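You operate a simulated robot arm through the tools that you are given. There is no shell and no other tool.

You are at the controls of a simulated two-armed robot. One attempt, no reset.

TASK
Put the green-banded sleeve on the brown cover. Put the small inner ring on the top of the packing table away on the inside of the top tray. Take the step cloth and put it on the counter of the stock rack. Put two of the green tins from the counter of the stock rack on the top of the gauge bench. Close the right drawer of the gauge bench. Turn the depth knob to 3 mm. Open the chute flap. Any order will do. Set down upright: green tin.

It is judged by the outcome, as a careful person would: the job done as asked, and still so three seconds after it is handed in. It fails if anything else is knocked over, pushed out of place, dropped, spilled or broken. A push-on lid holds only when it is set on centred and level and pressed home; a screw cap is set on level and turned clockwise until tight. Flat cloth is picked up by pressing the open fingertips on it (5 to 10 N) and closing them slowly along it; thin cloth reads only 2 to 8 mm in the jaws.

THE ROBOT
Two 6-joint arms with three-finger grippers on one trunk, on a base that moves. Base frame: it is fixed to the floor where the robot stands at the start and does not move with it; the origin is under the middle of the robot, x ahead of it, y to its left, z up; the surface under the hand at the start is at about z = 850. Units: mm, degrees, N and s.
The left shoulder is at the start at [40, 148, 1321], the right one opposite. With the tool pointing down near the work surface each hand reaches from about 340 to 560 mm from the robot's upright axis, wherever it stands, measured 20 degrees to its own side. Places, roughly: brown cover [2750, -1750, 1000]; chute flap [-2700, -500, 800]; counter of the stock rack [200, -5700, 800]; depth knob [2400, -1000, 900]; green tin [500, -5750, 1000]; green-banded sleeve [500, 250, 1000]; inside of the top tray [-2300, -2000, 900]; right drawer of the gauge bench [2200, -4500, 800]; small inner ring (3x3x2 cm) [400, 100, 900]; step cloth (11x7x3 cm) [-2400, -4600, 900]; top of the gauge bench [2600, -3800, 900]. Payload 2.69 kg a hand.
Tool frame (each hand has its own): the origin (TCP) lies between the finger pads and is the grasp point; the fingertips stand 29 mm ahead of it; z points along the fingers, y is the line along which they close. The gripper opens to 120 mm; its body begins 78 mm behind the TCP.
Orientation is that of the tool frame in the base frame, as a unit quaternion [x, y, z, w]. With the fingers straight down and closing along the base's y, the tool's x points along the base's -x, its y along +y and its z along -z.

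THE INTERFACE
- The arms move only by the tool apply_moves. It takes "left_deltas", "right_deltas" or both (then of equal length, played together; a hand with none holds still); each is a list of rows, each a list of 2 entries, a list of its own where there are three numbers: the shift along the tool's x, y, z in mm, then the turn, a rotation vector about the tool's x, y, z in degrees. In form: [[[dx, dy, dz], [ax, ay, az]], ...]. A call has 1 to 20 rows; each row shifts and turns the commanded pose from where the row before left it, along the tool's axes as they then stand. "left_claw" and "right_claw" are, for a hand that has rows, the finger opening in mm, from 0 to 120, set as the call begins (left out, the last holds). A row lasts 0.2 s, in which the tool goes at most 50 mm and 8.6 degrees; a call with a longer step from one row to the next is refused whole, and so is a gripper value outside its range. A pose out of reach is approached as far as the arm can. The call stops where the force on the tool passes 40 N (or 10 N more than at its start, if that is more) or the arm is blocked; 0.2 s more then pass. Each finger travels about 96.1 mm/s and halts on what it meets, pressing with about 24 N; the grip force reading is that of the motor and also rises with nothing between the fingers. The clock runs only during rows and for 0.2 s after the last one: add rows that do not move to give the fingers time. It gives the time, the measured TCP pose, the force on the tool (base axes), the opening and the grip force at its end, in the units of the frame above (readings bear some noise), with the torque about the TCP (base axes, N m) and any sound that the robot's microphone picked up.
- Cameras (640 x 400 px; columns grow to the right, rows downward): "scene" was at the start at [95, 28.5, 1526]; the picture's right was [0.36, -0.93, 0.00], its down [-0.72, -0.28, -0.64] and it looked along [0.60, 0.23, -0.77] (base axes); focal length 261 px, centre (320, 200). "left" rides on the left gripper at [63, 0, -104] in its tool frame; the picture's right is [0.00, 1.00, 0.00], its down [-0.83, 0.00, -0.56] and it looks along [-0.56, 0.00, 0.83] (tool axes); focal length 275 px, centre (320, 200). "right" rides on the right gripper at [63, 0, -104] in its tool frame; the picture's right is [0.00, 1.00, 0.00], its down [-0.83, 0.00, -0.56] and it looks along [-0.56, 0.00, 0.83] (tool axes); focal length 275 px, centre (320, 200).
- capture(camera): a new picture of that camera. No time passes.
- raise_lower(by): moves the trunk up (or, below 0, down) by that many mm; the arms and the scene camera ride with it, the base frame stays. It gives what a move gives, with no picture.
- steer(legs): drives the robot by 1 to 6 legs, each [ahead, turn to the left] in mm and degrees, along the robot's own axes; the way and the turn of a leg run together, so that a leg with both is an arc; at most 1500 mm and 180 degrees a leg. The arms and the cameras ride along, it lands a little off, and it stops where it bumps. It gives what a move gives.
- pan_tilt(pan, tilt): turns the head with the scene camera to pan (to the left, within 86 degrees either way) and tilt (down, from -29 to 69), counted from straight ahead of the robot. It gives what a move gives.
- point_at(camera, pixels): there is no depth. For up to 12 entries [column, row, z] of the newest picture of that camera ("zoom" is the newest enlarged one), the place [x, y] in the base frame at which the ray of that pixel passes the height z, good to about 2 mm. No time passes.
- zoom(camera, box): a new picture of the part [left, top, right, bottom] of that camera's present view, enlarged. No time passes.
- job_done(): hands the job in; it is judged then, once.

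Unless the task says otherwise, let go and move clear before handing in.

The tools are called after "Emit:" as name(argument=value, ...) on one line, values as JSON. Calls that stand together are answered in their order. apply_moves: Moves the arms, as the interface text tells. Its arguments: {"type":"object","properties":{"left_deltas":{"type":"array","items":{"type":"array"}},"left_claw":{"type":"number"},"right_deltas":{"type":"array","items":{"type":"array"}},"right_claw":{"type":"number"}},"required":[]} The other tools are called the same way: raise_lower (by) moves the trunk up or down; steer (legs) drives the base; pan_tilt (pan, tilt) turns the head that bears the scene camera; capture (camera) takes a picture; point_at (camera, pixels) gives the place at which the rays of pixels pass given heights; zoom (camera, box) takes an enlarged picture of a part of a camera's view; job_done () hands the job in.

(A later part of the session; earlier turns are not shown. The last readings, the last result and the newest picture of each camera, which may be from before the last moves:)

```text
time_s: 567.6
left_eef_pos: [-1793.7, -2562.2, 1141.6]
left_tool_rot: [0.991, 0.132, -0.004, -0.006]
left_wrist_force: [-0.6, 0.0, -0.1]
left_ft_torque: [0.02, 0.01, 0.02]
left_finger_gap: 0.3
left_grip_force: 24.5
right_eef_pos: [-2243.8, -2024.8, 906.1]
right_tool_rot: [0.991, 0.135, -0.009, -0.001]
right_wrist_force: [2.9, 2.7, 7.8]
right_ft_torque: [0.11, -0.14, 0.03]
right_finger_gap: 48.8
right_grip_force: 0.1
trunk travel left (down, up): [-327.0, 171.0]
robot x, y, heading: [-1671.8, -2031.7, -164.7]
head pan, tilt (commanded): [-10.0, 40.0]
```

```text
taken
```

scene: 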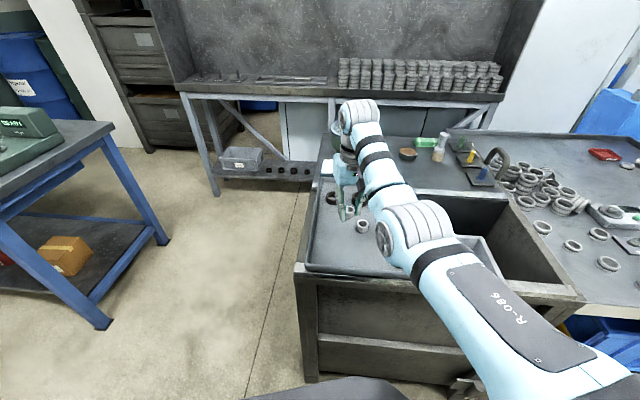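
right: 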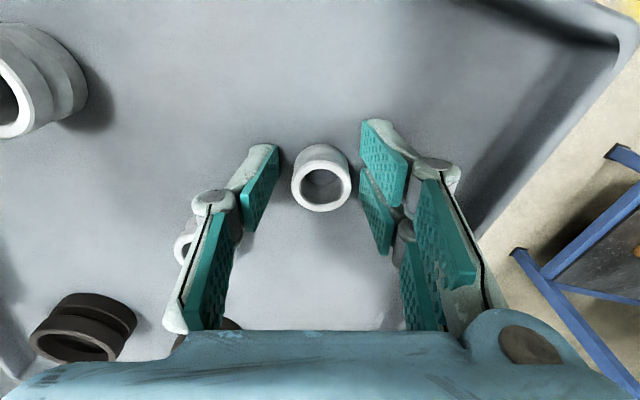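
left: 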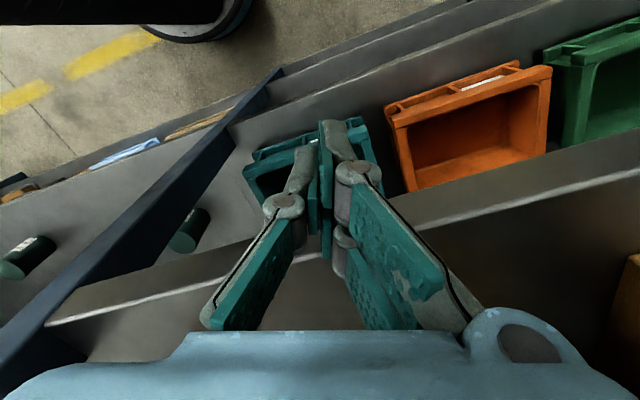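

The ring is released and standing on the tray floor. Lifting straight up.

Emit:
apply_moves(right_deltas=[[[0, 0, -6], [0, 0, 0]], [[0, 0, -15], [0, 0, 0]], [[0, 0, -20], [0, 0, 0]], [[-10, 0, -20], [0, 0, 0]], [[-10, 0, -20], [0, 0, 0]], [[0, 0, -20], [0, 0, 0]]])

Emit:
capture(camera="right")

Emit:
zoom(camera="scene", box=[290, 150, 450, 290])

```text
time_s: 569.0
left_eef_pos: [-1795.8, -2564.4, 1140.4]
left_tool_rot: [0.991, 0.133, -0.002, -0.006]
left_wrist_force: [0.5, -0.9, -0.2]
left_ft_torque: [-0.02, 0.02, 0.03]
left_finger_gap: 0.0
left_grip_force: 23.8
right_eef_pos: [-2261.7, -2030.8, 1006.4]
right_tool_rot: [0.991, 0.135, -0.008, 0.001]
right_wrist_force: [-0.6, 0.3, -0.4]
right_ft_torque: [0.0, 0.04, 0.0]
right_finger_gap: 48.2
right_grip_force: 0.1
trunk travel left (down, up): [-327.0, 171.0]
robot x, y, heading: [-1675.6, -2034.5, -164.5]
head pan, tilt (commanded): [-10.0, 40.0]
```

```text
taken
```

right: 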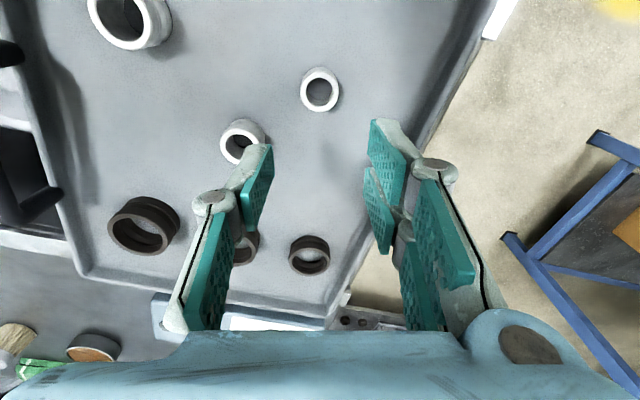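

```text
2.86 times, centred on (370, 220) of scene
```

zoom: 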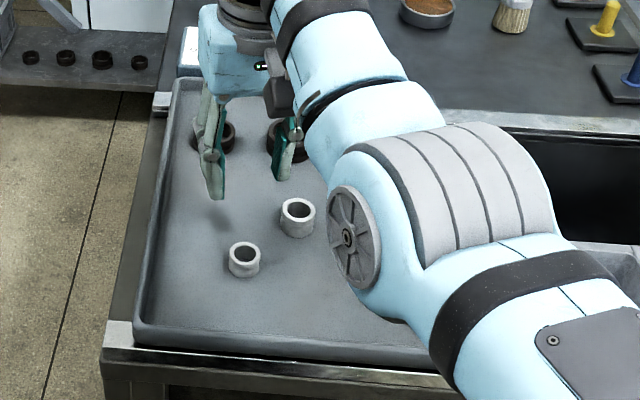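

The ring stands inside the top tray. Last is the chute flap near (-2700,-500): I'll raise the trunk, back off, turn that way and look.

Emit:
raise_lower(by=120)

Emit:
steer(legs=[[-350, 0], [0, -60]])

Emit:
pan_tilt(pan=0, tilt=20)

Emit:
capture(camera="scene")

```text
time_s: 570.5
left_eef_pos: [-1795.1, -2563.8, 1261.4]
left_tool_rot: [0.991, 0.132, -0.003, -0.006]
left_wrist_force: [0.2, 0.0, -0.4]
left_ft_torque: [-0.02, 0.03, -0.02]
left_finger_gap: 0.2
left_grip_force: 23.8
right_eef_pos: [-2262.7, -2031.5, 1128.9]
right_tool_rot: [0.991, 0.135, -0.009, 0.001]
right_wrist_force: [0.7, 0.2, 0.6]
right_ft_torque: [-0.02, 0.0, 0.01]
right_finger_gap: 48.1
right_grip_force: 0.0
trunk travel left (down, up): [-447.0, 51.0]
robot x, y, heading: [-1679.1, -2033.3, -164.7]
head pan, tilt (commanded): [-10.0, 40.0]
```

```text
time_s: 575.3
left_eef_pos: [-1865.6, -2107.7, 1261.1]
left_tool_rot: [0.926, -0.378, 0.0, -0.007]
left_wrist_force: [0.1, 0.5, -0.4]
left_ft_torque: [0.02, 0.03, -0.02]
left_finger_gap: 0.0
left_grip_force: 24.0
right_eef_pos: [-1638.7, -1437.1, 1127.5]
right_tool_rot: [0.926, -0.378, -0.008, -0.004]
right_wrist_force: [0.7, -0.4, -0.5]
right_ft_torque: [0.01, 0.01, 0.04]
right_finger_gap: 47.7
right_grip_force: 0.1
trunk travel left (down, up): [-447.0, 51.0]
robot x, y, heading: [-1348.3, -1942.5, 135.6]
head pan, tilt (commanded): [-10.0, 40.0]
```

```text
time_s: 576.2
left_eef_pos: [-1865.9, -2107.7, 1261.5]
left_tool_rot: [0.926, -0.378, 0.0, -0.007]
left_wrist_force: [0.1, 0.3, -1.1]
left_ft_torque: [-0.01, 0.01, 0.0]
left_finger_gap: 0.2
left_grip_force: 24.3
right_eef_pos: [-1638.2, -1437.5, 1127.6]
right_tool_rot: [0.926, -0.376, -0.008, -0.004]
right_wrist_force: [0.1, -0.2, -0.8]
right_ft_torque: [-0.01, 0.0, 0.01]
right_finger_gap: 48.1
right_grip_force: 0.3
trunk travel left (down, up): [-447.0, 51.0]
robot x, y, heading: [-1351.1, -1943.8, 135.8]
head pan, tilt (commanded): [0.0, 20.0]
```

```text
taken
```

scene: 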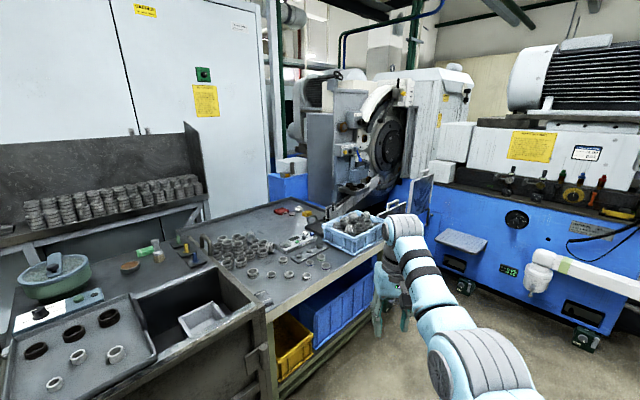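

The flap should appear near (333,205), by the machine's chute above the blue bin. Zooming in.

Emit:
zoom(camera="scene", box=[260, 130, 460, 270])

Emit:
zoom(camera="scene", box=[300, 150, 400, 230])

```text
2.86 times, centred on (360, 200) of scene
```

zoom: 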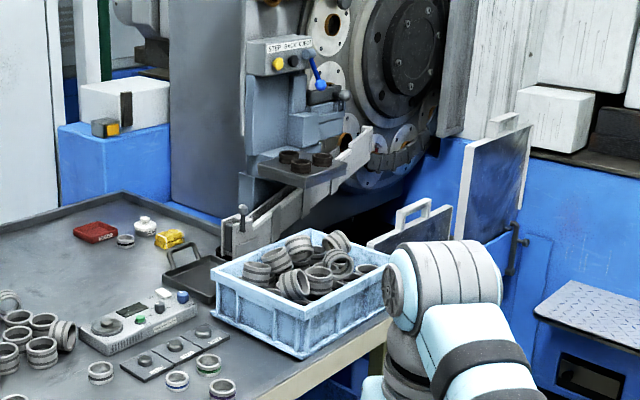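

```text
5.00 times, centred on (350, 190) of scene
```

zoom: 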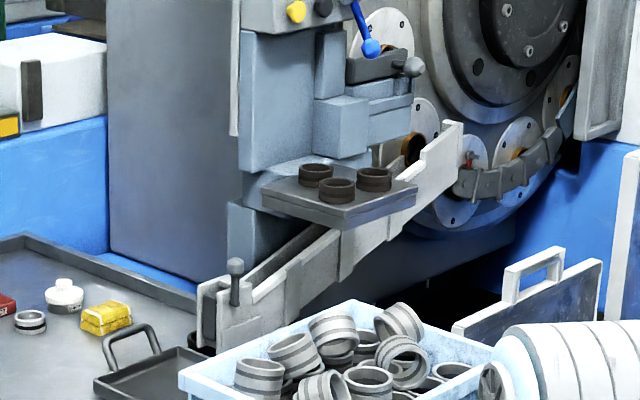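

The chute's lower end has a small gate with a ball-knob rod at about (333,203) in the scene. I'll measure that, the table edges and the blue bin.

Emit:
point_at(camera="scene", pixels=[[333, 203, 850], [333, 203, 900], [333, 203, 950], [333, 217, 870], [388, 262, 850], [265, 312, 850], [385, 243, 920], [325, 237, 920], [360, 252, 920], [440, 250, 0], [420, 215, 900], [460, 295, 0]])

```text
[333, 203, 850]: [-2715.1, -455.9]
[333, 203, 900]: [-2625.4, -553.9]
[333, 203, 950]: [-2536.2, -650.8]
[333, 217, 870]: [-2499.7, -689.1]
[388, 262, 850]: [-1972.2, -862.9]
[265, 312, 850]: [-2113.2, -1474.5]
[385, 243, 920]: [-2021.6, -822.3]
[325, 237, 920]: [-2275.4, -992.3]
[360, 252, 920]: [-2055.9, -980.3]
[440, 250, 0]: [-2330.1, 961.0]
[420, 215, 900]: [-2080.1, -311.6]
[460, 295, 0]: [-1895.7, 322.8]
```

The flap knob is around (-2650,-520). I need to see the space beside the table in front of the machine, so I'll move to about (-1250,-1000) and look toward it.

Emit:
steer(legs=[[0, -50], [930, 0], [0, 80]])

Emit:
pan_tilt(pan=-5, tilt=20)

Emit:
capture(camera="scene")

```text
time_s: 586.7
left_eef_pos: [-1640.3, -1426.5, 1261.9]
left_tool_rot: [0.991, -0.134, -0.003, -0.007]
left_wrist_force: [0.3, 0.5, 0.1]
left_ft_torque: [0.02, -0.01, 0.0]
left_finger_gap: 0.1
left_grip_force: 24.3
right_eef_pos: [-1769.3, -731.1, 1127.9]
right_tool_rot: [0.991, -0.132, -0.009, -0.002]
right_wrist_force: [0.3, -0.1, -0.6]
right_ft_torque: [0.05, 0.02, 0.03]
right_finger_gap: 48.1
right_grip_force: 0.1
trunk travel left (down, up): [-447.0, 51.0]
robot x, y, heading: [-1266.2, -1031.2, 164.8]
head pan, tilt (commanded): [0.0, 20.0]
```

```text
time_s: 587.3
left_eef_pos: [-1640.4, -1426.8, 1261.5]
left_tool_rot: [0.991, -0.133, -0.003, -0.009]
left_wrist_force: [-0.7, -0.4, -0.3]
left_ft_torque: [-0.01, 0.02, -0.04]
left_finger_gap: 0.0
left_grip_force: 23.4
right_eef_pos: [-1769.0, -730.4, 1127.3]
right_tool_rot: [0.991, -0.132, -0.009, -0.001]
right_wrist_force: [-0.7, 0.6, -0.3]
right_ft_torque: [0.04, 0.0, 0.05]
right_finger_gap: 48.3
right_grip_force: 0.1
trunk travel left (down, up): [-447.0, 51.0]
robot x, y, heading: [-1268.6, -1029.3, 164.8]
head pan, tilt (commanded): [-5.0, 20.0]
```

```text
taken
```

scene: 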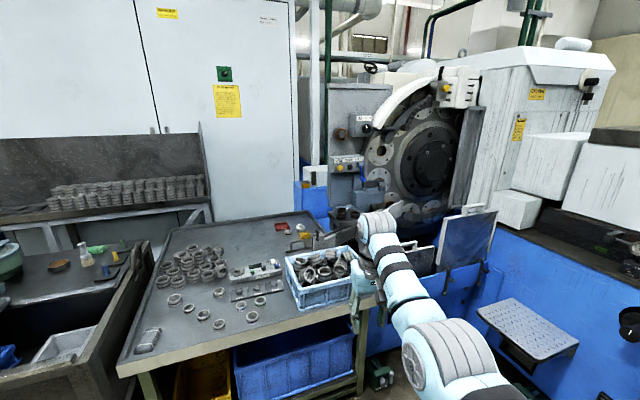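

Zooming on the chute end to find the knob from here.

Emit:
zoom(camera="scene", box=[260, 170, 420, 290])

Emit:
capture(camera="right")

```text
3.33 times, centred on (340, 230) of scene
```

zoom: 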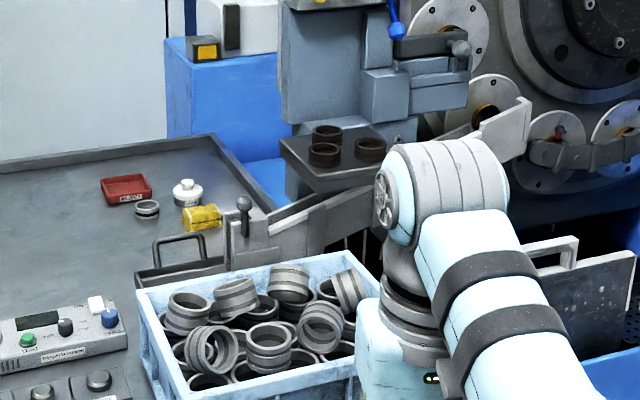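

```text
taken
```

right: 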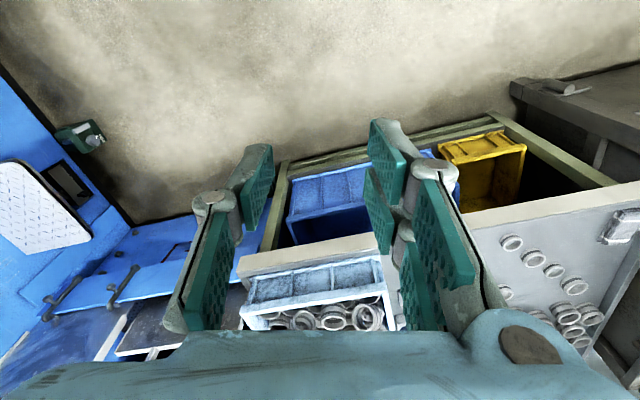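

Emit:
point_at(camera="scene", pixels=[[317, 231.5, 850], [317, 231.5, 900], [317, 231.5, 950], [317, 231.5, 1000], [376, 291, 850], [120, 372, 850], [290, 286, 930], [355, 272, 930], [285, 256, 930], [445, 275, 850], [440, 215, 1000]])

```text
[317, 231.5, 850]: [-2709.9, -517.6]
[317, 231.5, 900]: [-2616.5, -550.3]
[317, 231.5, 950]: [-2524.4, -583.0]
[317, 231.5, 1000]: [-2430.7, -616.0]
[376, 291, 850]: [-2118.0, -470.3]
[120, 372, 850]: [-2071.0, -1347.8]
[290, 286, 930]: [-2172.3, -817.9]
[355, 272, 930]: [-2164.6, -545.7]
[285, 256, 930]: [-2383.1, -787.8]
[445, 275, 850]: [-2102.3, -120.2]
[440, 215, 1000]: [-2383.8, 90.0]
```

The knob triangulates to about (-2620,-552,900): some 530 mm behind the table's front edge. I need to see whether there's a way in beside the table's right end, so I'll shift to about (-1300,-450) and look straight at it.

Emit:
steer(legs=[[0, -75], [560, 0], [0, 88]])

Emit:
pan_tilt(pan=0, tilt=25)

Emit:
capture(camera="scene")

```text
time_s: 597.4
left_eef_pos: [-1565.9, -927.7, 1261.9]
left_tool_rot: [0.999, -0.034, -0.005, -0.008]
left_wrist_force: [-0.3, 0.1, 0.3]
left_ft_torque: [-0.02, 0.0, -0.01]
left_finger_gap: 0.1
left_grip_force: 24.0
right_eef_pos: [-1829.2, -271.9, 1128.7]
right_tool_rot: [0.999, -0.033, -0.01, -0.002]
right_wrist_force: [-0.1, -0.5, 0.0]
right_ft_torque: [0.02, -0.02, 0.01]
right_finger_gap: 48.2
right_grip_force: 0.0
trunk travel left (down, up): [-447.0, 51.0]
robot x, y, heading: [-1275.6, -464.1, 176.1]
head pan, tilt (commanded): [-5.0, 20.0]
```

```text
time_s: 598.1
left_eef_pos: [-1565.3, -928.1, 1262.2]
left_tool_rot: [0.999, -0.034, -0.006, -0.008]
left_wrist_force: [-0.3, -0.9, 1.3]
left_ft_torque: [-0.01, 0.0, 0.01]
left_finger_gap: 0.0
left_grip_force: 24.2
right_eef_pos: [-1829.3, -271.9, 1127.9]
right_tool_rot: [0.999, -0.033, -0.01, -0.001]
right_wrist_force: [-0.4, 0.2, -0.5]
right_ft_torque: [-0.01, 0.02, 0.01]
right_finger_gap: 47.9
right_grip_force: 0.0
trunk travel left (down, up): [-447.0, 51.0]
robot x, y, heading: [-1275.6, -464.9, 176.3]
head pan, tilt (commanded): [0.0, 25.0]
```

```text
taken
```

scene: 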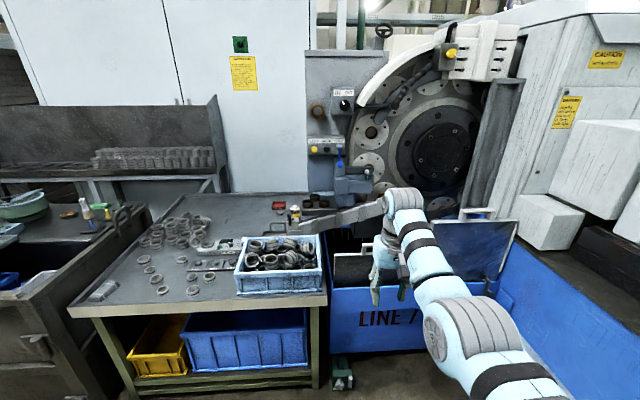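

The chute runs from the rotary table down to the bin. I'll zoom in for details of the chute end and the plates to its right.

Emit:
zoom(camera="scene", box=[240, 170, 420, 300])

Emit:
zoom(camera="scene", box=[260, 180, 360, 260])

Emit:
zoom(camera="scene", box=[330, 190, 530, 330])

```text
3.08 times, centred on (330, 235) of scene
```

zoom: 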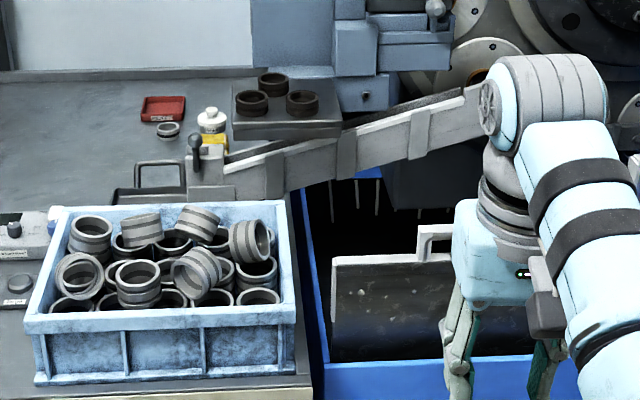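

```text
5.00 times, centred on (310, 220) of scene
```

zoom: 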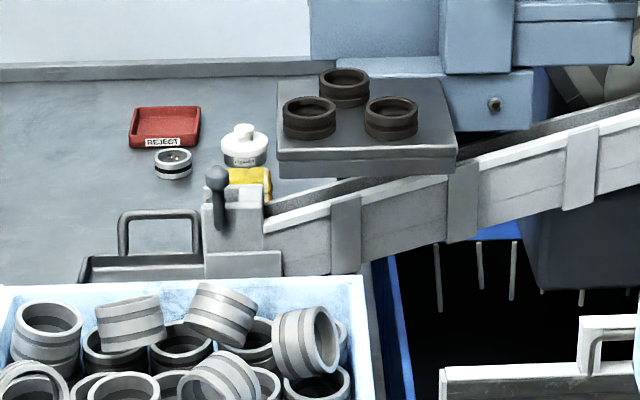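

```text
2.86 times, centred on (430, 260) of scene
```

zoom: 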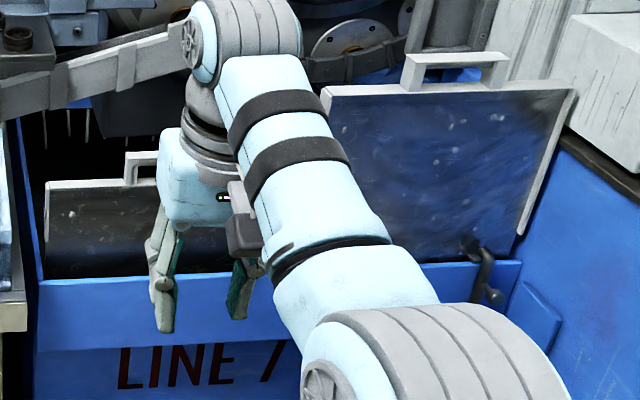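

The flap is the end gate of the chute, with a ball lever, at about (-2620,-552,900), above the table behind the blue bin. I'll measure the machine front, the foot and table legs to see how close the base can get.

Emit:
point_at(camera="scene", pixels=[[342, 388, 0], [318, 386, 0], [332, 352, 150], [335, 290, 600], [335, 290, 700], [322, 300, 850], [293, 216, 900], [293, 216, 880], [293, 216, 920], [70, 312, 850], [400, 350, 150], [520, 290, 600]])

```text
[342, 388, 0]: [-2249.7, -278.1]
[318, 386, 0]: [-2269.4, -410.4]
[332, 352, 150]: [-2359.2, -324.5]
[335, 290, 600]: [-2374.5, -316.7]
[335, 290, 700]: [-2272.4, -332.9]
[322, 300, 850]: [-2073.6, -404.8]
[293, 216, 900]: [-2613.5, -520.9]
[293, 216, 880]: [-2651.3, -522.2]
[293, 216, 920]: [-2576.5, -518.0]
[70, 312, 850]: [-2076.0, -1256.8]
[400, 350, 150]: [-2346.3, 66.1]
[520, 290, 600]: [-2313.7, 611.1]
```

The table's legs are set back about 190 mm, and the machine front is low, so the arm may reach over. I'll drive closer to about (-1680,-680), facing -x, and use the hand camera to study the flap.

Emit:
steer(legs=[[0, 32], [460, 0], [0, -28]])

Emit:
capture(camera="right")

Emit:
pan_tilt(pan=-5, tilt=30)

Emit:
capture(camera="scene")

```text
time_s: 603.7
left_eef_pos: [-1934.9, -1155.9, 1260.4]
left_tool_rot: [1.0, -0.006, -0.008, -0.01]
left_wrist_force: [-0.2, 0.9, 0.3]
left_ft_torque: [-0.02, -0.01, -0.06]
left_finger_gap: 0.0
left_grip_force: 23.8
right_eef_pos: [-2235.5, -516.1, 1127.1]
right_tool_rot: [1.0, -0.004, -0.009, -0.002]
right_wrist_force: [0.4, -0.1, -1.1]
right_ft_torque: [-0.03, 0.02, -0.01]
right_finger_gap: 47.9
right_grip_force: 0.1
trunk travel left (down, up): [-447.0, 51.0]
robot x, y, heading: [-1669.7, -675.5, 179.6]
head pan, tilt (commanded): [0.0, 25.0]
```

```text
taken
```

right: 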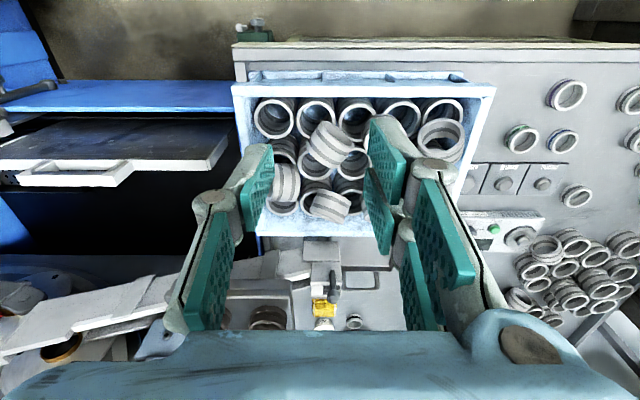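

```text
time_s: 604.4
left_eef_pos: [-1935.2, -1154.5, 1260.5]
left_tool_rot: [1.0, -0.006, -0.007, -0.01]
left_wrist_force: [0.5, 0.8, 0.2]
left_ft_torque: [0.0, -0.01, -0.01]
left_finger_gap: 0.0
left_grip_force: 24.3
right_eef_pos: [-2235.3, -515.1, 1128.3]
right_tool_rot: [1.0, -0.003, -0.009, -0.001]
right_wrist_force: [0.1, 0.2, 0.6]
right_ft_torque: [-0.05, -0.04, 0.0]
right_finger_gap: 48.1
right_grip_force: 0.0
trunk travel left (down, up): [-447.0, 51.0]
robot x, y, heading: [-1671.8, -679.2, 179.5]
head pan, tilt (commanded): [-5.0, 30.0]
```

```text
taken
```

scene: 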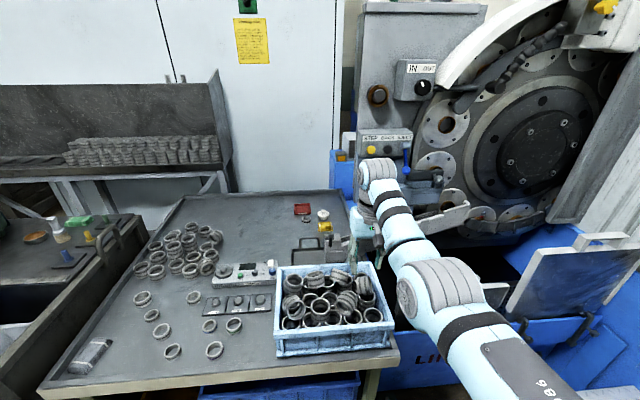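

The right camera sees the chute end at (325,270). Zooming into it from both views.

Emit:
zoom(camera="right", box=[240, 220, 400, 335])

Emit:
zoom(camera="scene", box=[270, 190, 390, 280])

Emit:
point_at(camera="right", pixels=[[326, 290, 880], [326, 290, 900], [326, 290, 920], [322, 250, 900], [322, 250, 880], [290, 265, 890]])

```text
3.48 times, centred on (320, 278) of right
```

zoom: 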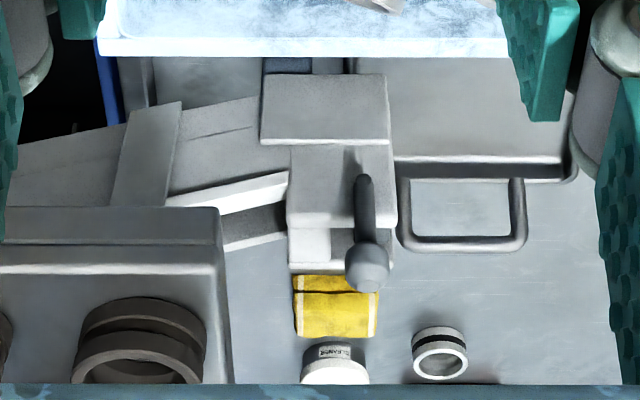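

```text
4.44 times, centred on (330, 235) of scene
```

zoom: 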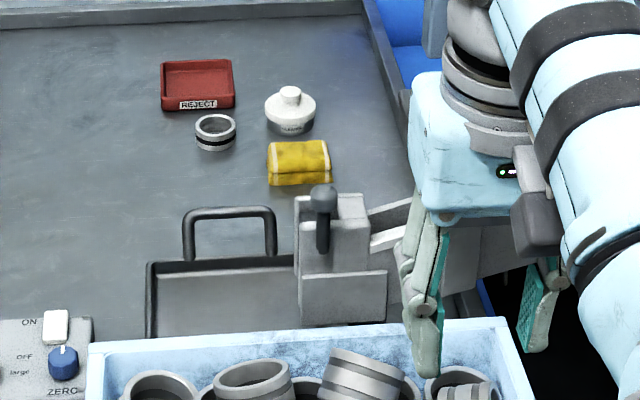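

```text
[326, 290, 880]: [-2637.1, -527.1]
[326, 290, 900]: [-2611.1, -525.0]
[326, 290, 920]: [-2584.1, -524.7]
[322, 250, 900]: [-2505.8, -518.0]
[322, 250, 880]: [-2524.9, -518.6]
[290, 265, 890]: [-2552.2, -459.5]
```

I need a view of the flap from its left side to understand how it opens. I'll move to about (-1640,-1150) and look toward it.

Emit:
steer(legs=[[0, 92], [480, 0], [0, -120]])

Emit:
pan_tilt(pan=-5, tilt=28)

Emit:
capture(camera="scene")

```text
time_s: 616.1
left_eef_pos: [-2121.2, -1439.7, 1261.6]
left_tool_rot: [0.967, -0.254, -0.006, -0.012]
left_wrist_force: [0.1, -1.3, 0.1]
left_ft_torque: [0.0, -0.01, 0.04]
left_finger_gap: 0.0
left_grip_force: 23.9
right_eef_pos: [-2074.9, -736.5, 1127.9]
right_tool_rot: [0.968, -0.252, -0.01, -0.003]
right_wrist_force: [0.4, 0.6, 0.5]
right_ft_torque: [0.01, 0.0, 0.03]
right_finger_gap: 47.8
right_grip_force: 0.0
trunk travel left (down, up): [-447.0, 51.0]
robot x, y, heading: [-1659.1, -1149.7, 150.7]
head pan, tilt (commanded): [-5.0, 30.0]
```

```text
time_s: 616.8
left_eef_pos: [-2121.8, -1437.4, 1259.9]
left_tool_rot: [0.967, -0.255, -0.006, -0.011]
left_wrist_force: [-0.4, -1.2, 0.5]
left_ft_torque: [-0.01, -0.01, 0.0]
left_finger_gap: 0.2
left_grip_force: 23.8
right_eef_pos: [-2075.3, -735.2, 1127.3]
right_tool_rot: [0.968, -0.252, -0.009, -0.003]
right_wrist_force: [-0.1, -0.2, 0.5]
right_ft_torque: [0.02, 0.0, -0.01]
right_finger_gap: 48.0
right_grip_force: 0.1
trunk travel left (down, up): [-447.0, 51.0]
robot x, y, heading: [-1663.7, -1147.7, 150.7]
head pan, tilt (commanded): [-5.0, 28.0]
```

```text
taken
```

scene: 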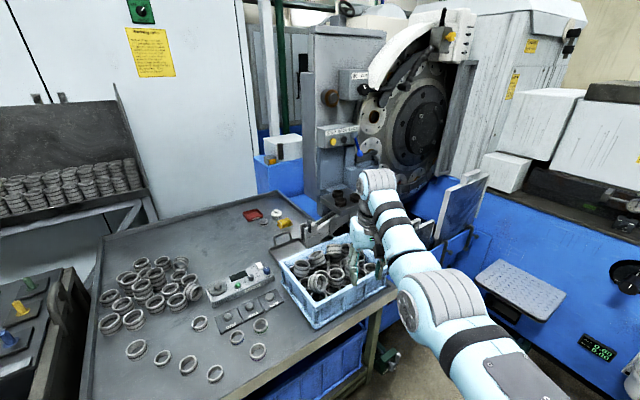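

Emit:
zoom(camera="scene", box=[270, 195, 370, 265])

Emit:
zoom(camera="scene", box=[290, 205, 350, 250])

```text
5.71 times, centred on (320, 230) of scene
```

zoom: 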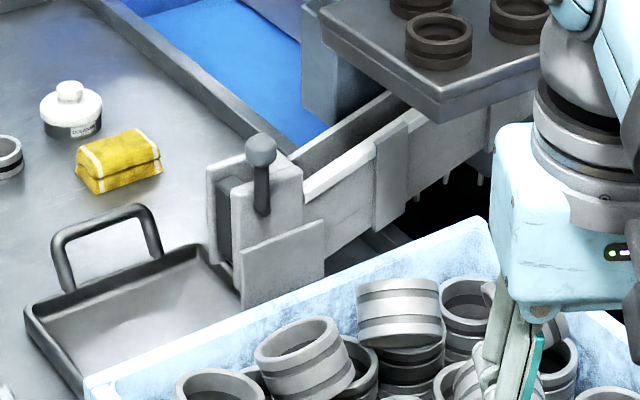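

```text
8.89 times, centred on (320, 228) of scene
```

zoom: 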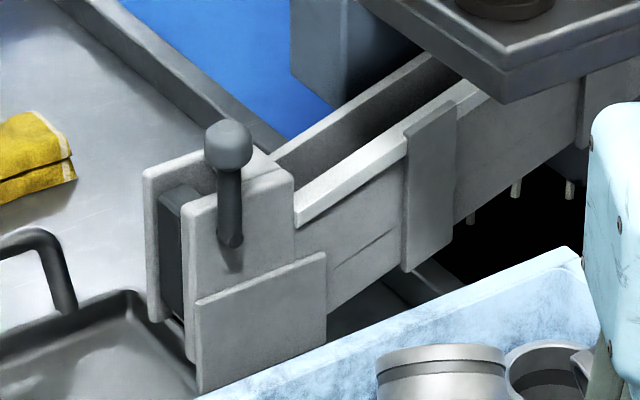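

Now it's clear: the dark gate plate sits between two side plates and a ball lever (about 60 mm, standing up) on the front plate turns it. I need to get a fingertip to the ball at about (-2615,-545,905), reaching over the table, so I'll check how far my base can go under the table's overhang.

Emit:
pan_tilt(pan=-15, tilt=50)

Emit:
capture(camera="scene")

```text
time_s: 617.6
left_eef_pos: [-2120.9, -1439.6, 1261.0]
left_tool_rot: [0.967, -0.255, -0.006, -0.011]
left_wrist_force: [0.3, -0.3, 0.0]
left_ft_torque: [0.01, -0.03, 0.01]
left_finger_gap: 0.2
left_grip_force: 24.2
right_eef_pos: [-2075.3, -734.3, 1127.8]
right_tool_rot: [0.968, -0.252, -0.01, -0.003]
right_wrist_force: [0.0, 0.4, -1.0]
right_ft_torque: [0.0, 0.0, -0.01]
right_finger_gap: 47.9
right_grip_force: 0.1
trunk travel left (down, up): [-447.0, 51.0]
robot x, y, heading: [-1661.5, -1147.7, 150.7]
head pan, tilt (commanded): [-15.0, 50.0]
```

```text
taken
```

scene: 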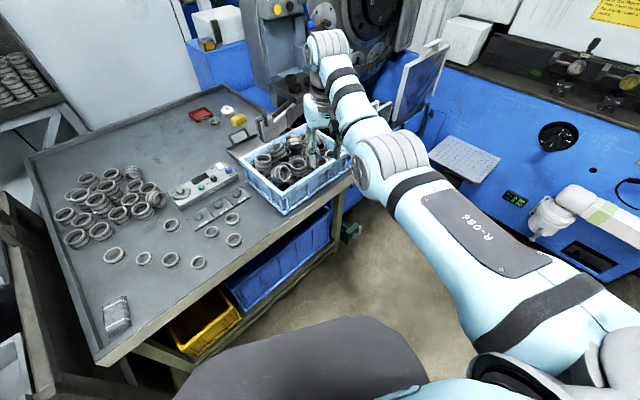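

Emit:
point_at(camera="scene", pixels=[[300, 283, 150], [300, 283, 250], [230, 337, 150], [230, 337, 250], [283, 262, 400], [283, 262, 500], [352, 185, 850], [200, 262, 850], [270, 315, 300], [310, 322, 700], [310, 322, 500], [310, 322, 300]])

```text
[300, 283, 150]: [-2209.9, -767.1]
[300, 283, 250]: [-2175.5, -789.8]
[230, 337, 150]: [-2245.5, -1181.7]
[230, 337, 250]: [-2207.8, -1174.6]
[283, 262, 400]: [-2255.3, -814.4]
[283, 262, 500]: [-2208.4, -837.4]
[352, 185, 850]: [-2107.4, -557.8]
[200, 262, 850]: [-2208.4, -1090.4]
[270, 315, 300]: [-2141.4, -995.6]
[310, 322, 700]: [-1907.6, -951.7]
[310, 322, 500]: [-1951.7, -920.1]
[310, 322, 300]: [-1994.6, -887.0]
```

The lower shelf starts at x≈-2210, so my base can go partly under the table. I'll now test in free space how far the right hand reaches when it points forward: turn to face open floor first.

Emit:
steer(legs=[[-250, 0], [0, 115]])

Emit:
apply_moves(right_deltas=[[[0, 0, 0], [0, -8, 0]], [[0, 0, 0], [0, -8, 0]], [[0, 0, 0], [0, -8, 0]], [[0, 0, 0], [0, -8, 0]], [[0, 0, 0], [0, -8, 0]], [[0, 0, 0], [0, -8, 0]], [[0, 0, 0], [0, -8, 0]], [[0, 0, 0], [0, -8, 0]], [[0, 0, 0], [0, -8, 0]]], right_claw=20)

Emit:
pan_tilt(pan=-10, tilt=30)

Emit:
capture(camera="scene")

```text
time_s: 624.4
left_eef_pos: [-967.8, -1547.0, 1260.7]
left_tool_rot: [0.718, 0.696, -0.015, 0.0]
left_wrist_force: [0.4, -0.2, -0.3]
left_ft_torque: [0.02, -0.02, -0.02]
left_finger_gap: 0.0
left_grip_force: 24.3
right_eef_pos: [-1612.0, -1832.3, 1127.4]
right_tool_rot: [0.717, 0.697, -0.007, 0.006]
right_wrist_force: [-0.8, 0.2, 0.2]
right_ft_torque: [0.01, 0.0, -0.01]
right_finger_gap: 48.1
right_grip_force: 0.0
trunk travel left (down, up): [-447.0, 51.0]
robot x, y, heading: [-1440.8, -1271.9, -91.7]
head pan, tilt (commanded): [-15.0, 50.0]
```

```text
time_s: 626.4
left_eef_pos: [-967.6, -1546.8, 1261.2]
left_tool_rot: [0.719, 0.695, -0.014, 0.001]
left_wrist_force: [1.3, 0.1, -0.9]
left_ft_torque: [-0.01, -0.04, -0.01]
left_finger_gap: 0.0
left_grip_force: 23.6
right_eef_pos: [-1622.4, -1834.5, 1135.4]
right_tool_rot: [0.568, 0.558, -0.443, 0.411]
right_wrist_force: [0.2, 0.2, -0.5]
right_ft_torque: [-0.01, 0.01, 0.02]
right_finger_gap: 20.3
right_grip_force: 0.0
trunk travel left (down, up): [-447.0, 51.0]
robot x, y, heading: [-1436.3, -1271.4, -91.4]
head pan, tilt (commanded): [-15.0, 50.0]
```

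```text
time_s: 627.2
left_eef_pos: [-966.2, -1547.9, 1261.5]
left_tool_rot: [0.719, 0.695, -0.014, 0.0]
left_wrist_force: [-0.2, -0.7, -0.7]
left_ft_torque: [0.01, -0.02, -0.01]
left_finger_gap: 0.0
left_grip_force: 24.3
right_eef_pos: [-1621.9, -1833.5, 1130.8]
right_tool_rot: [0.571, 0.561, -0.44, 0.406]
right_wrist_force: [-1.2, 0.0, -0.4]
right_ft_torque: [0.02, 0.0, -0.01]
right_finger_gap: 20.2
right_grip_force: 0.0
trunk travel left (down, up): [-447.0, 51.0]
robot x, y, heading: [-1435.1, -1270.7, -91.6]
head pan, tilt (commanded): [-10.0, 30.0]
```

```text
taken
```

scene: 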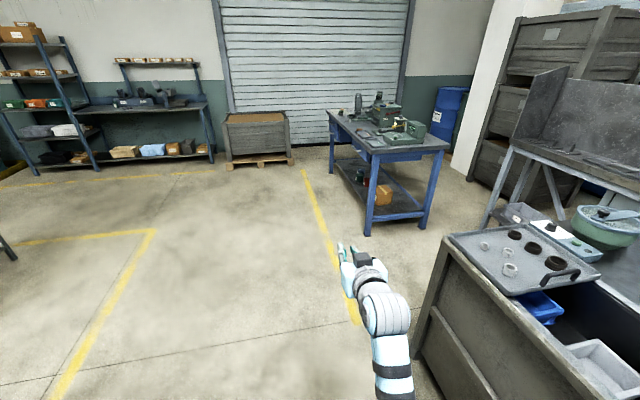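

The hand now points forward (72°). I'll extend it forward to find the limit.

Emit:
apply_moves(right_deltas=[[[-12.4, 0, 38], [0, 0, 0]], [[-12.4, 0, 38], [0, 0, 0]], [[-12.4, 0, 38], [0, 0, 0]], [[-12.4, 0, 38], [0, 0, 0]], [[-12.4, 0, 38], [0, 0, 0]]])

Emit:
apply_moves(right_deltas=[[[19, 0, 6.2], [0, 0, 0]], [[19, 0, 6.2], [0, 0, 0]], [[19, 0, 6.2], [0, 0, 0]], [[19, 0, 6.2], [0, 0, 0]]])

```text
time_s: 628.4
left_eef_pos: [-965.8, -1548.4, 1260.4]
left_tool_rot: [0.718, 0.696, -0.014, -0.001]
left_wrist_force: [-0.4, -0.2, -1.0]
left_ft_torque: [0.02, -0.01, -0.02]
left_finger_gap: 0.0
left_grip_force: 23.8
right_eef_pos: [-1615.7, -2033.3, 1133.9]
right_tool_rot: [0.575, 0.56, -0.427, 0.416]
right_wrist_force: [0.1, -0.6, 0.7]
right_ft_torque: [0.02, -0.02, -0.01]
right_finger_gap: 20.2
right_grip_force: 0.0
trunk travel left (down, up): [-447.0, 51.0]
robot x, y, heading: [-1440.8, -1274.4, -91.7]
head pan, tilt (commanded): [-10.0, 30.0]
```

```text
time_s: 629.4
left_eef_pos: [-967.5, -1546.0, 1261.7]
left_tool_rot: [0.719, 0.695, -0.014, 0.001]
left_wrist_force: [-0.2, -0.5, 0.4]
left_ft_torque: [-0.02, 0.01, -0.01]
left_finger_gap: 0.3
left_grip_force: 23.7
right_eef_pos: [-1608.4, -2009.9, 1055.4]
right_tool_rot: [0.576, 0.56, -0.427, 0.415]
right_wrist_force: [-0.4, -0.6, 0.4]
right_ft_torque: [0.01, -0.01, 0.0]
right_finger_gap: 20.2
right_grip_force: 0.0
right hand out of reach, approached as far as the arm can: row 2, 3, 4
trunk travel left (down, up): [-447.0, 51.0]
robot x, y, heading: [-1442.1, -1272.5, -91.8]
head pan, tilt (commanded): [-10.0, 30.0]
```

Pointing forward, the hand reaches at least 760 mm ahead of my axis. I'll probe the limit at a greater relative height (the equivalent of lowering the trunk).

Emit:
apply_moves(right_deltas=[[[-38, 0, -12.4], [0, 0, 0]], [[-38, 0, -12.4], [0, 0, 0]], [[-38, 0, -12.4], [0, 0, 0]], [[-38, 0, -12.4], [0, 0, 0]], [[-9.3, 0, 28.5], [0, 0, 0]], [[-9.3, 0, 28.5], [0, 0, 0]], [[-9.3, 0, 28.5], [0, 0, 0]], [[-9.3, 0, 28.5], [0, 0, 0]]])

Emit:
capture(camera="scene")

Emit:
capture(camera="right")

```text
time_s: 631.2
left_eef_pos: [-966.9, -1548.1, 1262.0]
left_tool_rot: [0.719, 0.695, -0.014, 0.001]
left_wrist_force: [-0.3, 0.1, 0.5]
left_ft_torque: [-0.06, -0.01, -0.01]
left_finger_gap: 0.0
left_grip_force: 23.8
right_eef_pos: [-1609.0, -2048.8, 1218.1]
right_tool_rot: [0.576, 0.561, -0.427, 0.415]
right_wrist_force: [0.5, -0.5, -0.7]
right_ft_torque: [0.03, 0.02, 0.01]
right_finger_gap: 20.1
right_grip_force: 0.0
right hand out of reach, approached as far as the arm can: row 6, 7, 8
trunk travel left (down, up): [-447.0, 51.0]
robot x, y, heading: [-1436.3, -1273.6, -91.5]
head pan, tilt (commanded): [-10.0, 30.0]
```

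```text
taken
```

scene: 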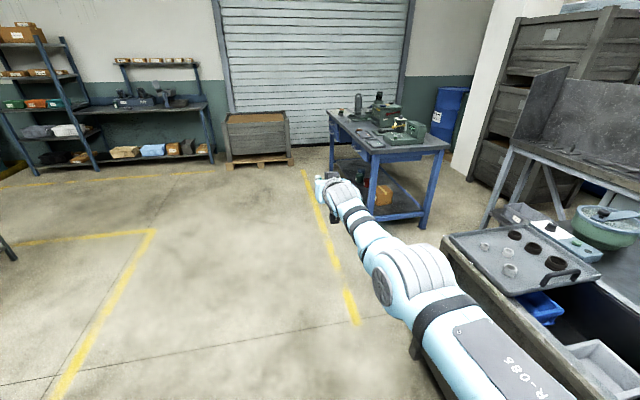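

```text
taken
```

right: 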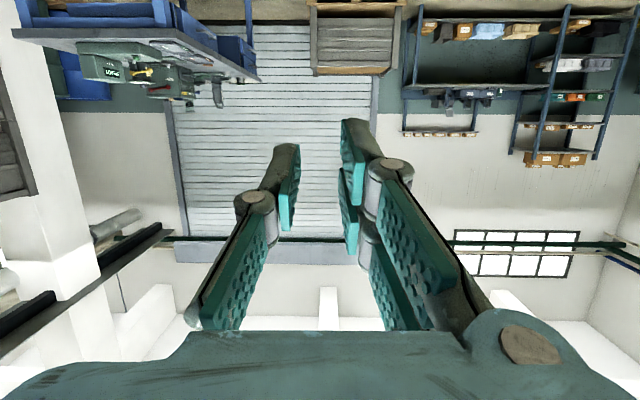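

The limit at this relative height is about 775 mm ahead (fingertips ~803). That can reach the lever with my base partly under the table edge. To know the base's true size I'll view it at two trunk heights.

Emit:
pan_tilt(pan=20, tilt=60)

Emit:
capture(camera="scene")

Emit:
raise_lower(by=-300)

Emit:
zoom(camera="scene", box=[0, 0, 640, 400])

```text
time_s: 632.1
left_eef_pos: [-966.7, -1546.6, 1260.8]
left_tool_rot: [0.719, 0.695, -0.014, 0.0]
left_wrist_force: [0.1, 0.8, -0.2]
left_ft_torque: [-0.01, 0.03, -0.02]
left_finger_gap: 0.0
left_grip_force: 23.9
right_eef_pos: [-1608.8, -2048.9, 1217.2]
right_tool_rot: [0.576, 0.56, -0.427, 0.415]
right_wrist_force: [0.1, -0.1, -0.2]
right_ft_torque: [-0.02, 0.03, 0.02]
right_finger_gap: 19.9
right_grip_force: 0.1
trunk travel left (down, up): [-447.0, 51.0]
robot x, y, heading: [-1436.6, -1271.9, -91.8]
head pan, tilt (commanded): [20.0, 60.0]
```

```text
taken
```

scene: 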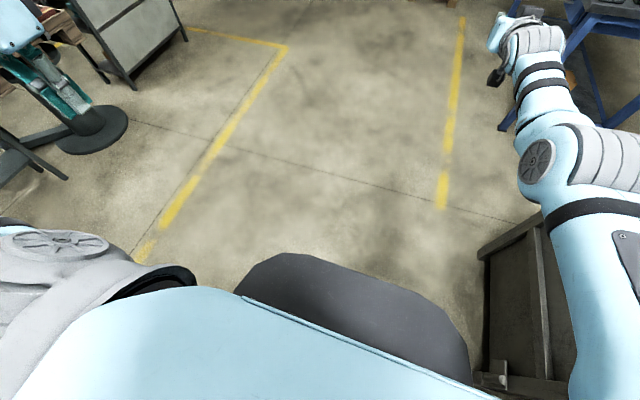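

```text
time_s: 635.1
left_eef_pos: [-968.2, -1546.0, 960.9]
left_tool_rot: [0.719, 0.695, -0.014, 0.001]
left_wrist_force: [0.7, -0.3, -0.4]
left_ft_torque: [0.0, 0.0, 0.0]
left_finger_gap: 0.0
left_grip_force: 24.1
right_eef_pos: [-1609.8, -2048.2, 917.6]
right_tool_rot: [0.575, 0.561, -0.427, 0.415]
right_wrist_force: [-0.1, 0.8, 0.2]
right_ft_torque: [-0.04, 0.02, -0.01]
right_finger_gap: 20.0
right_grip_force: 0.0
trunk travel left (down, up): [-147.0, 351.0]
robot x, y, heading: [-1435.7, -1273.9, -91.7]
head pan, tilt (commanded): [20.0, 60.0]
```

```text
1.00 times, centred on (320, 200) of scene (not enlarged: the box is as wide or as high as the picture)
```

zoom: 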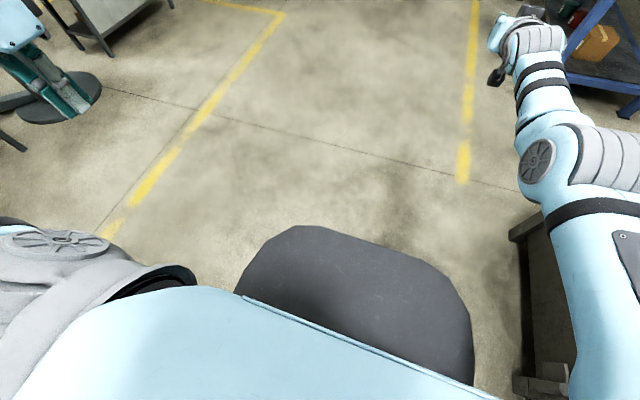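

Now I'll triangulate the base's front-left corner and front edge from the two heights.

Emit:
point_at(camera="scene", pixels=[[288, 254, 200], [288, 254, 300], [288, 254, 400], [288, 254, 500], [288, 254, 600], [425, 300, 300], [425, 300, 500]])

Emit:
point_at(camera="zoom", pixels=[[296, 226, 200], [296, 226, 300], [296, 226, 400], [296, 226, 500], [296, 226, 600], [436, 270, 300], [436, 270, 500]])

```text
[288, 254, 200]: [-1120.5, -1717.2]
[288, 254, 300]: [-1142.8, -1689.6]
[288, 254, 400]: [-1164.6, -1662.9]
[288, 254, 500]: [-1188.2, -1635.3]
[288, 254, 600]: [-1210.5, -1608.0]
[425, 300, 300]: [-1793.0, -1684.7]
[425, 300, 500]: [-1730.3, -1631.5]
```

```text
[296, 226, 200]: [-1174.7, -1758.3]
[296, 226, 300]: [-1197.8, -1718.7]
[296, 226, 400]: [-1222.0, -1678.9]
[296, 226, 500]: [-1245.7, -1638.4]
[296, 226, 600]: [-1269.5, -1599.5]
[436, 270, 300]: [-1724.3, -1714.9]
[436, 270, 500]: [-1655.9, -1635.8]
```

The base's front edge is 358 mm ahead of the axis and only ~510 mm tall, so it fits under the table top. I'll now measure the table's lower shelf and bins precisely from in front, at two trunk heights.

Emit:
steer(legs=[[0, -80], [0, -95], [620, 0], [0, 83]])

Emit:
pan_tilt(pan=10, tilt=40)

Emit:
capture(camera="scene")

```text
time_s: 649.5
left_eef_pos: [-1772.2, -1123.4, 961.1]
left_tool_rot: [1.0, -0.024, -0.012, -0.011]
left_wrist_force: [0.7, 0.0, 0.3]
left_ft_torque: [-0.01, 0.01, -0.02]
left_finger_gap: 0.0
left_grip_force: 23.8
right_eef_pos: [-2262.7, -476.2, 916.6]
right_tool_rot: [0.803, -0.016, -0.595, -0.013]
right_wrist_force: [0.5, -0.6, -0.2]
right_ft_torque: [-0.02, -0.01, 0.0]
right_finger_gap: 19.8
right_grip_force: 0.0
trunk travel left (down, up): [-147.0, 351.0]
robot x, y, heading: [-1486.3, -652.6, 177.4]
head pan, tilt (commanded): [20.0, 60.0]
```

```text
time_s: 650.4
left_eef_pos: [-1770.7, -1124.0, 961.0]
left_tool_rot: [1.0, -0.024, -0.013, -0.01]
left_wrist_force: [0.2, -0.6, -0.5]
left_ft_torque: [-0.02, -0.02, 0.0]
left_finger_gap: 0.2
left_grip_force: 24.4
right_eef_pos: [-2262.8, -475.4, 916.6]
right_tool_rot: [0.803, -0.016, -0.596, -0.012]
right_wrist_force: [-0.8, 0.4, 0.6]
right_ft_torque: [-0.04, -0.01, 0.0]
right_finger_gap: 19.9
right_grip_force: 0.0
trunk travel left (down, up): [-147.0, 351.0]
robot x, y, heading: [-1489.1, -657.8, 177.6]
head pan, tilt (commanded): [10.0, 40.0]
```

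```text
taken
```

scene: 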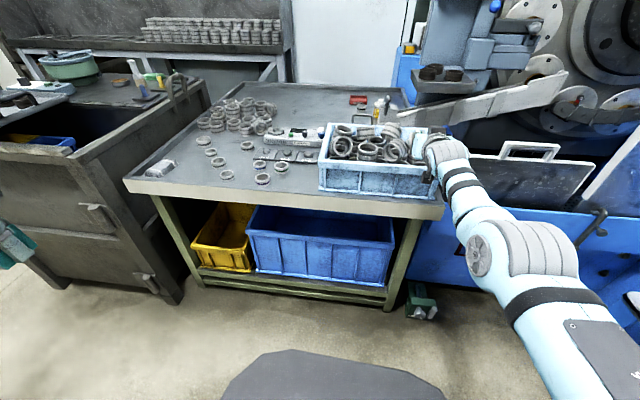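

Now a clear view of the under-table frame and bins. I'll measure legs, rails and bin fronts.

Emit:
point_at(camera="scene", pixels=[[388, 309, 0], [421, 219, 800], [300, 300, 100], [300, 300, 150], [300, 283, 200], [300, 283, 150], [320, 278, 200], [320, 215, 500], [320, 215, 450], [392, 245, 500], [440, 203, 850], [126, 183, 850]])

Emit:
zoom(camera="scene", box=[180, 180, 450, 340])

```text
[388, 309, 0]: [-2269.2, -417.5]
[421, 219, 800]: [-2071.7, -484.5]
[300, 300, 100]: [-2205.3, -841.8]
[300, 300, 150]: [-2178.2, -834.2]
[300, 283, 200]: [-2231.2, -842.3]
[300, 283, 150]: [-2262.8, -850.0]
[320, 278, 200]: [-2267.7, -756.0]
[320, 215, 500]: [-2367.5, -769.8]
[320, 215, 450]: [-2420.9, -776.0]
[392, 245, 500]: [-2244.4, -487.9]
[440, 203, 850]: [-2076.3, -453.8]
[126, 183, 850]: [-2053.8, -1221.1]
```

```text
2.37 times, centred on (315, 260) of scene
```

zoom: 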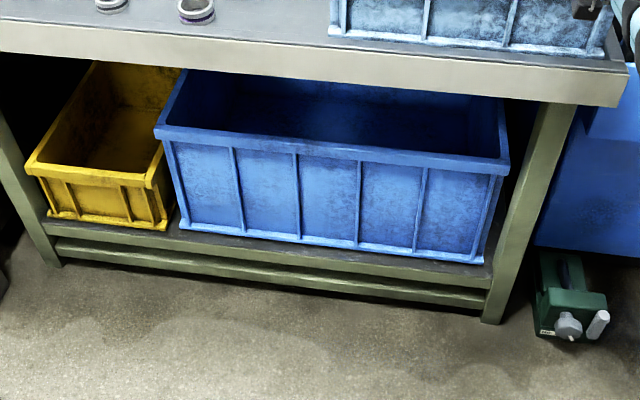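

The under-table rails are at about x≈-2250, so the base can go in to x≈-1850 with margin. Before moving, I'll measure the platform with black rings and the housing near the chute end so the hand doesn't hit them.

Emit:
zoom(camera="scene", box=[330, 0, 600, 200])

Emit:
point_at(camera="scene", pixels=[[413, 82, 960], [413, 82, 1000], [475, 88, 960], [440, 62, 1000], [385, 106, 890], [385, 106, 900], [385, 106, 880], [420, 60, 1100], [440, 95, 950]])

```text
2.00 times, centred on (465, 100) of scene
```

zoom: 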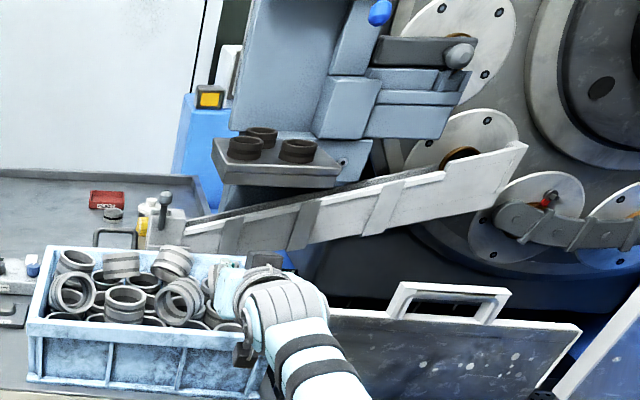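

```text
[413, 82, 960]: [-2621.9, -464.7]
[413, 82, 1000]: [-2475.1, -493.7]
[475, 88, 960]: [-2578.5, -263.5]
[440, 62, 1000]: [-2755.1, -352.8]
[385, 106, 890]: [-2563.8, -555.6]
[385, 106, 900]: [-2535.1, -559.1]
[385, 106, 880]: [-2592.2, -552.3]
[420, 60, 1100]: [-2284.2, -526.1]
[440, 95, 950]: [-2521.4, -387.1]
```

Emit:
point_at(camera="scene", pixels=[[387.5, 98.5, 870], [387.5, 98.5, 880], [387.5, 98.5, 890], [387.5, 98.5, 900], [387.5, 98.5, 910], [395, 117, 850]])

Emit:
raise_lower(by=300)

Emit:
zoom(camera="scene", box=[330, 60, 500, 190])

```text
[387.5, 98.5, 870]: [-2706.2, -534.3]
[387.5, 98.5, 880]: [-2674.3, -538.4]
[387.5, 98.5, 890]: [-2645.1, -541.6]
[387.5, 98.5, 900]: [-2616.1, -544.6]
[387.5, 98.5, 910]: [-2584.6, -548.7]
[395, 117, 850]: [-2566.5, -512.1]
```

```text
time_s: 653.4
left_eef_pos: [-1772.1, -1124.3, 1261.7]
left_tool_rot: [1.0, -0.024, -0.012, -0.011]
left_wrist_force: [-0.6, 0.4, 0.4]
left_ft_torque: [-0.03, 0.0, 0.01]
left_finger_gap: 0.1
left_grip_force: 24.0
right_eef_pos: [-2263.0, -474.4, 1216.9]
right_tool_rot: [0.803, -0.016, -0.595, -0.012]
right_wrist_force: [0.0, -0.1, -0.2]
right_ft_torque: [0.0, -0.02, 0.0]
right_finger_gap: 19.6
right_grip_force: 0.0
trunk travel left (down, up): [-447.0, 51.0]
robot x, y, heading: [-1488.7, -657.5, 177.0]
head pan, tilt (commanded): [10.0, 40.0]
```

```text
3.08 times, centred on (415, 125) of scene
```

zoom: 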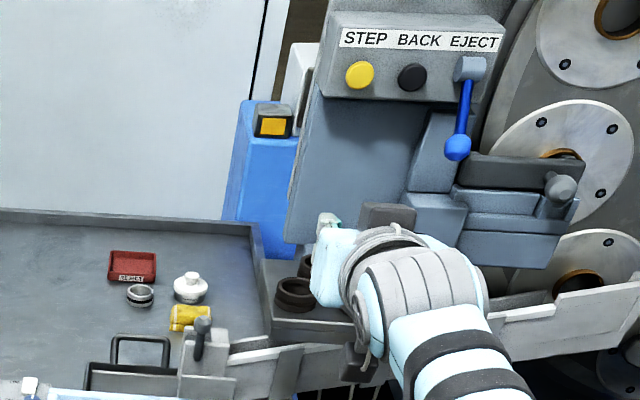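

Emit:
point_at(camera="zoom", pixels=[[202, 322, 870], [202, 322, 880], [202, 322, 890], [202, 322, 900], [202, 322, 910], [200, 355, 860]])

```text
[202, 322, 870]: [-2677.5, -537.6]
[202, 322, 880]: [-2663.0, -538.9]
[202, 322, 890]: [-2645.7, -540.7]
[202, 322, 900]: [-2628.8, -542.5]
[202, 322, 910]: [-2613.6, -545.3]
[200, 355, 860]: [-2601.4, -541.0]
```

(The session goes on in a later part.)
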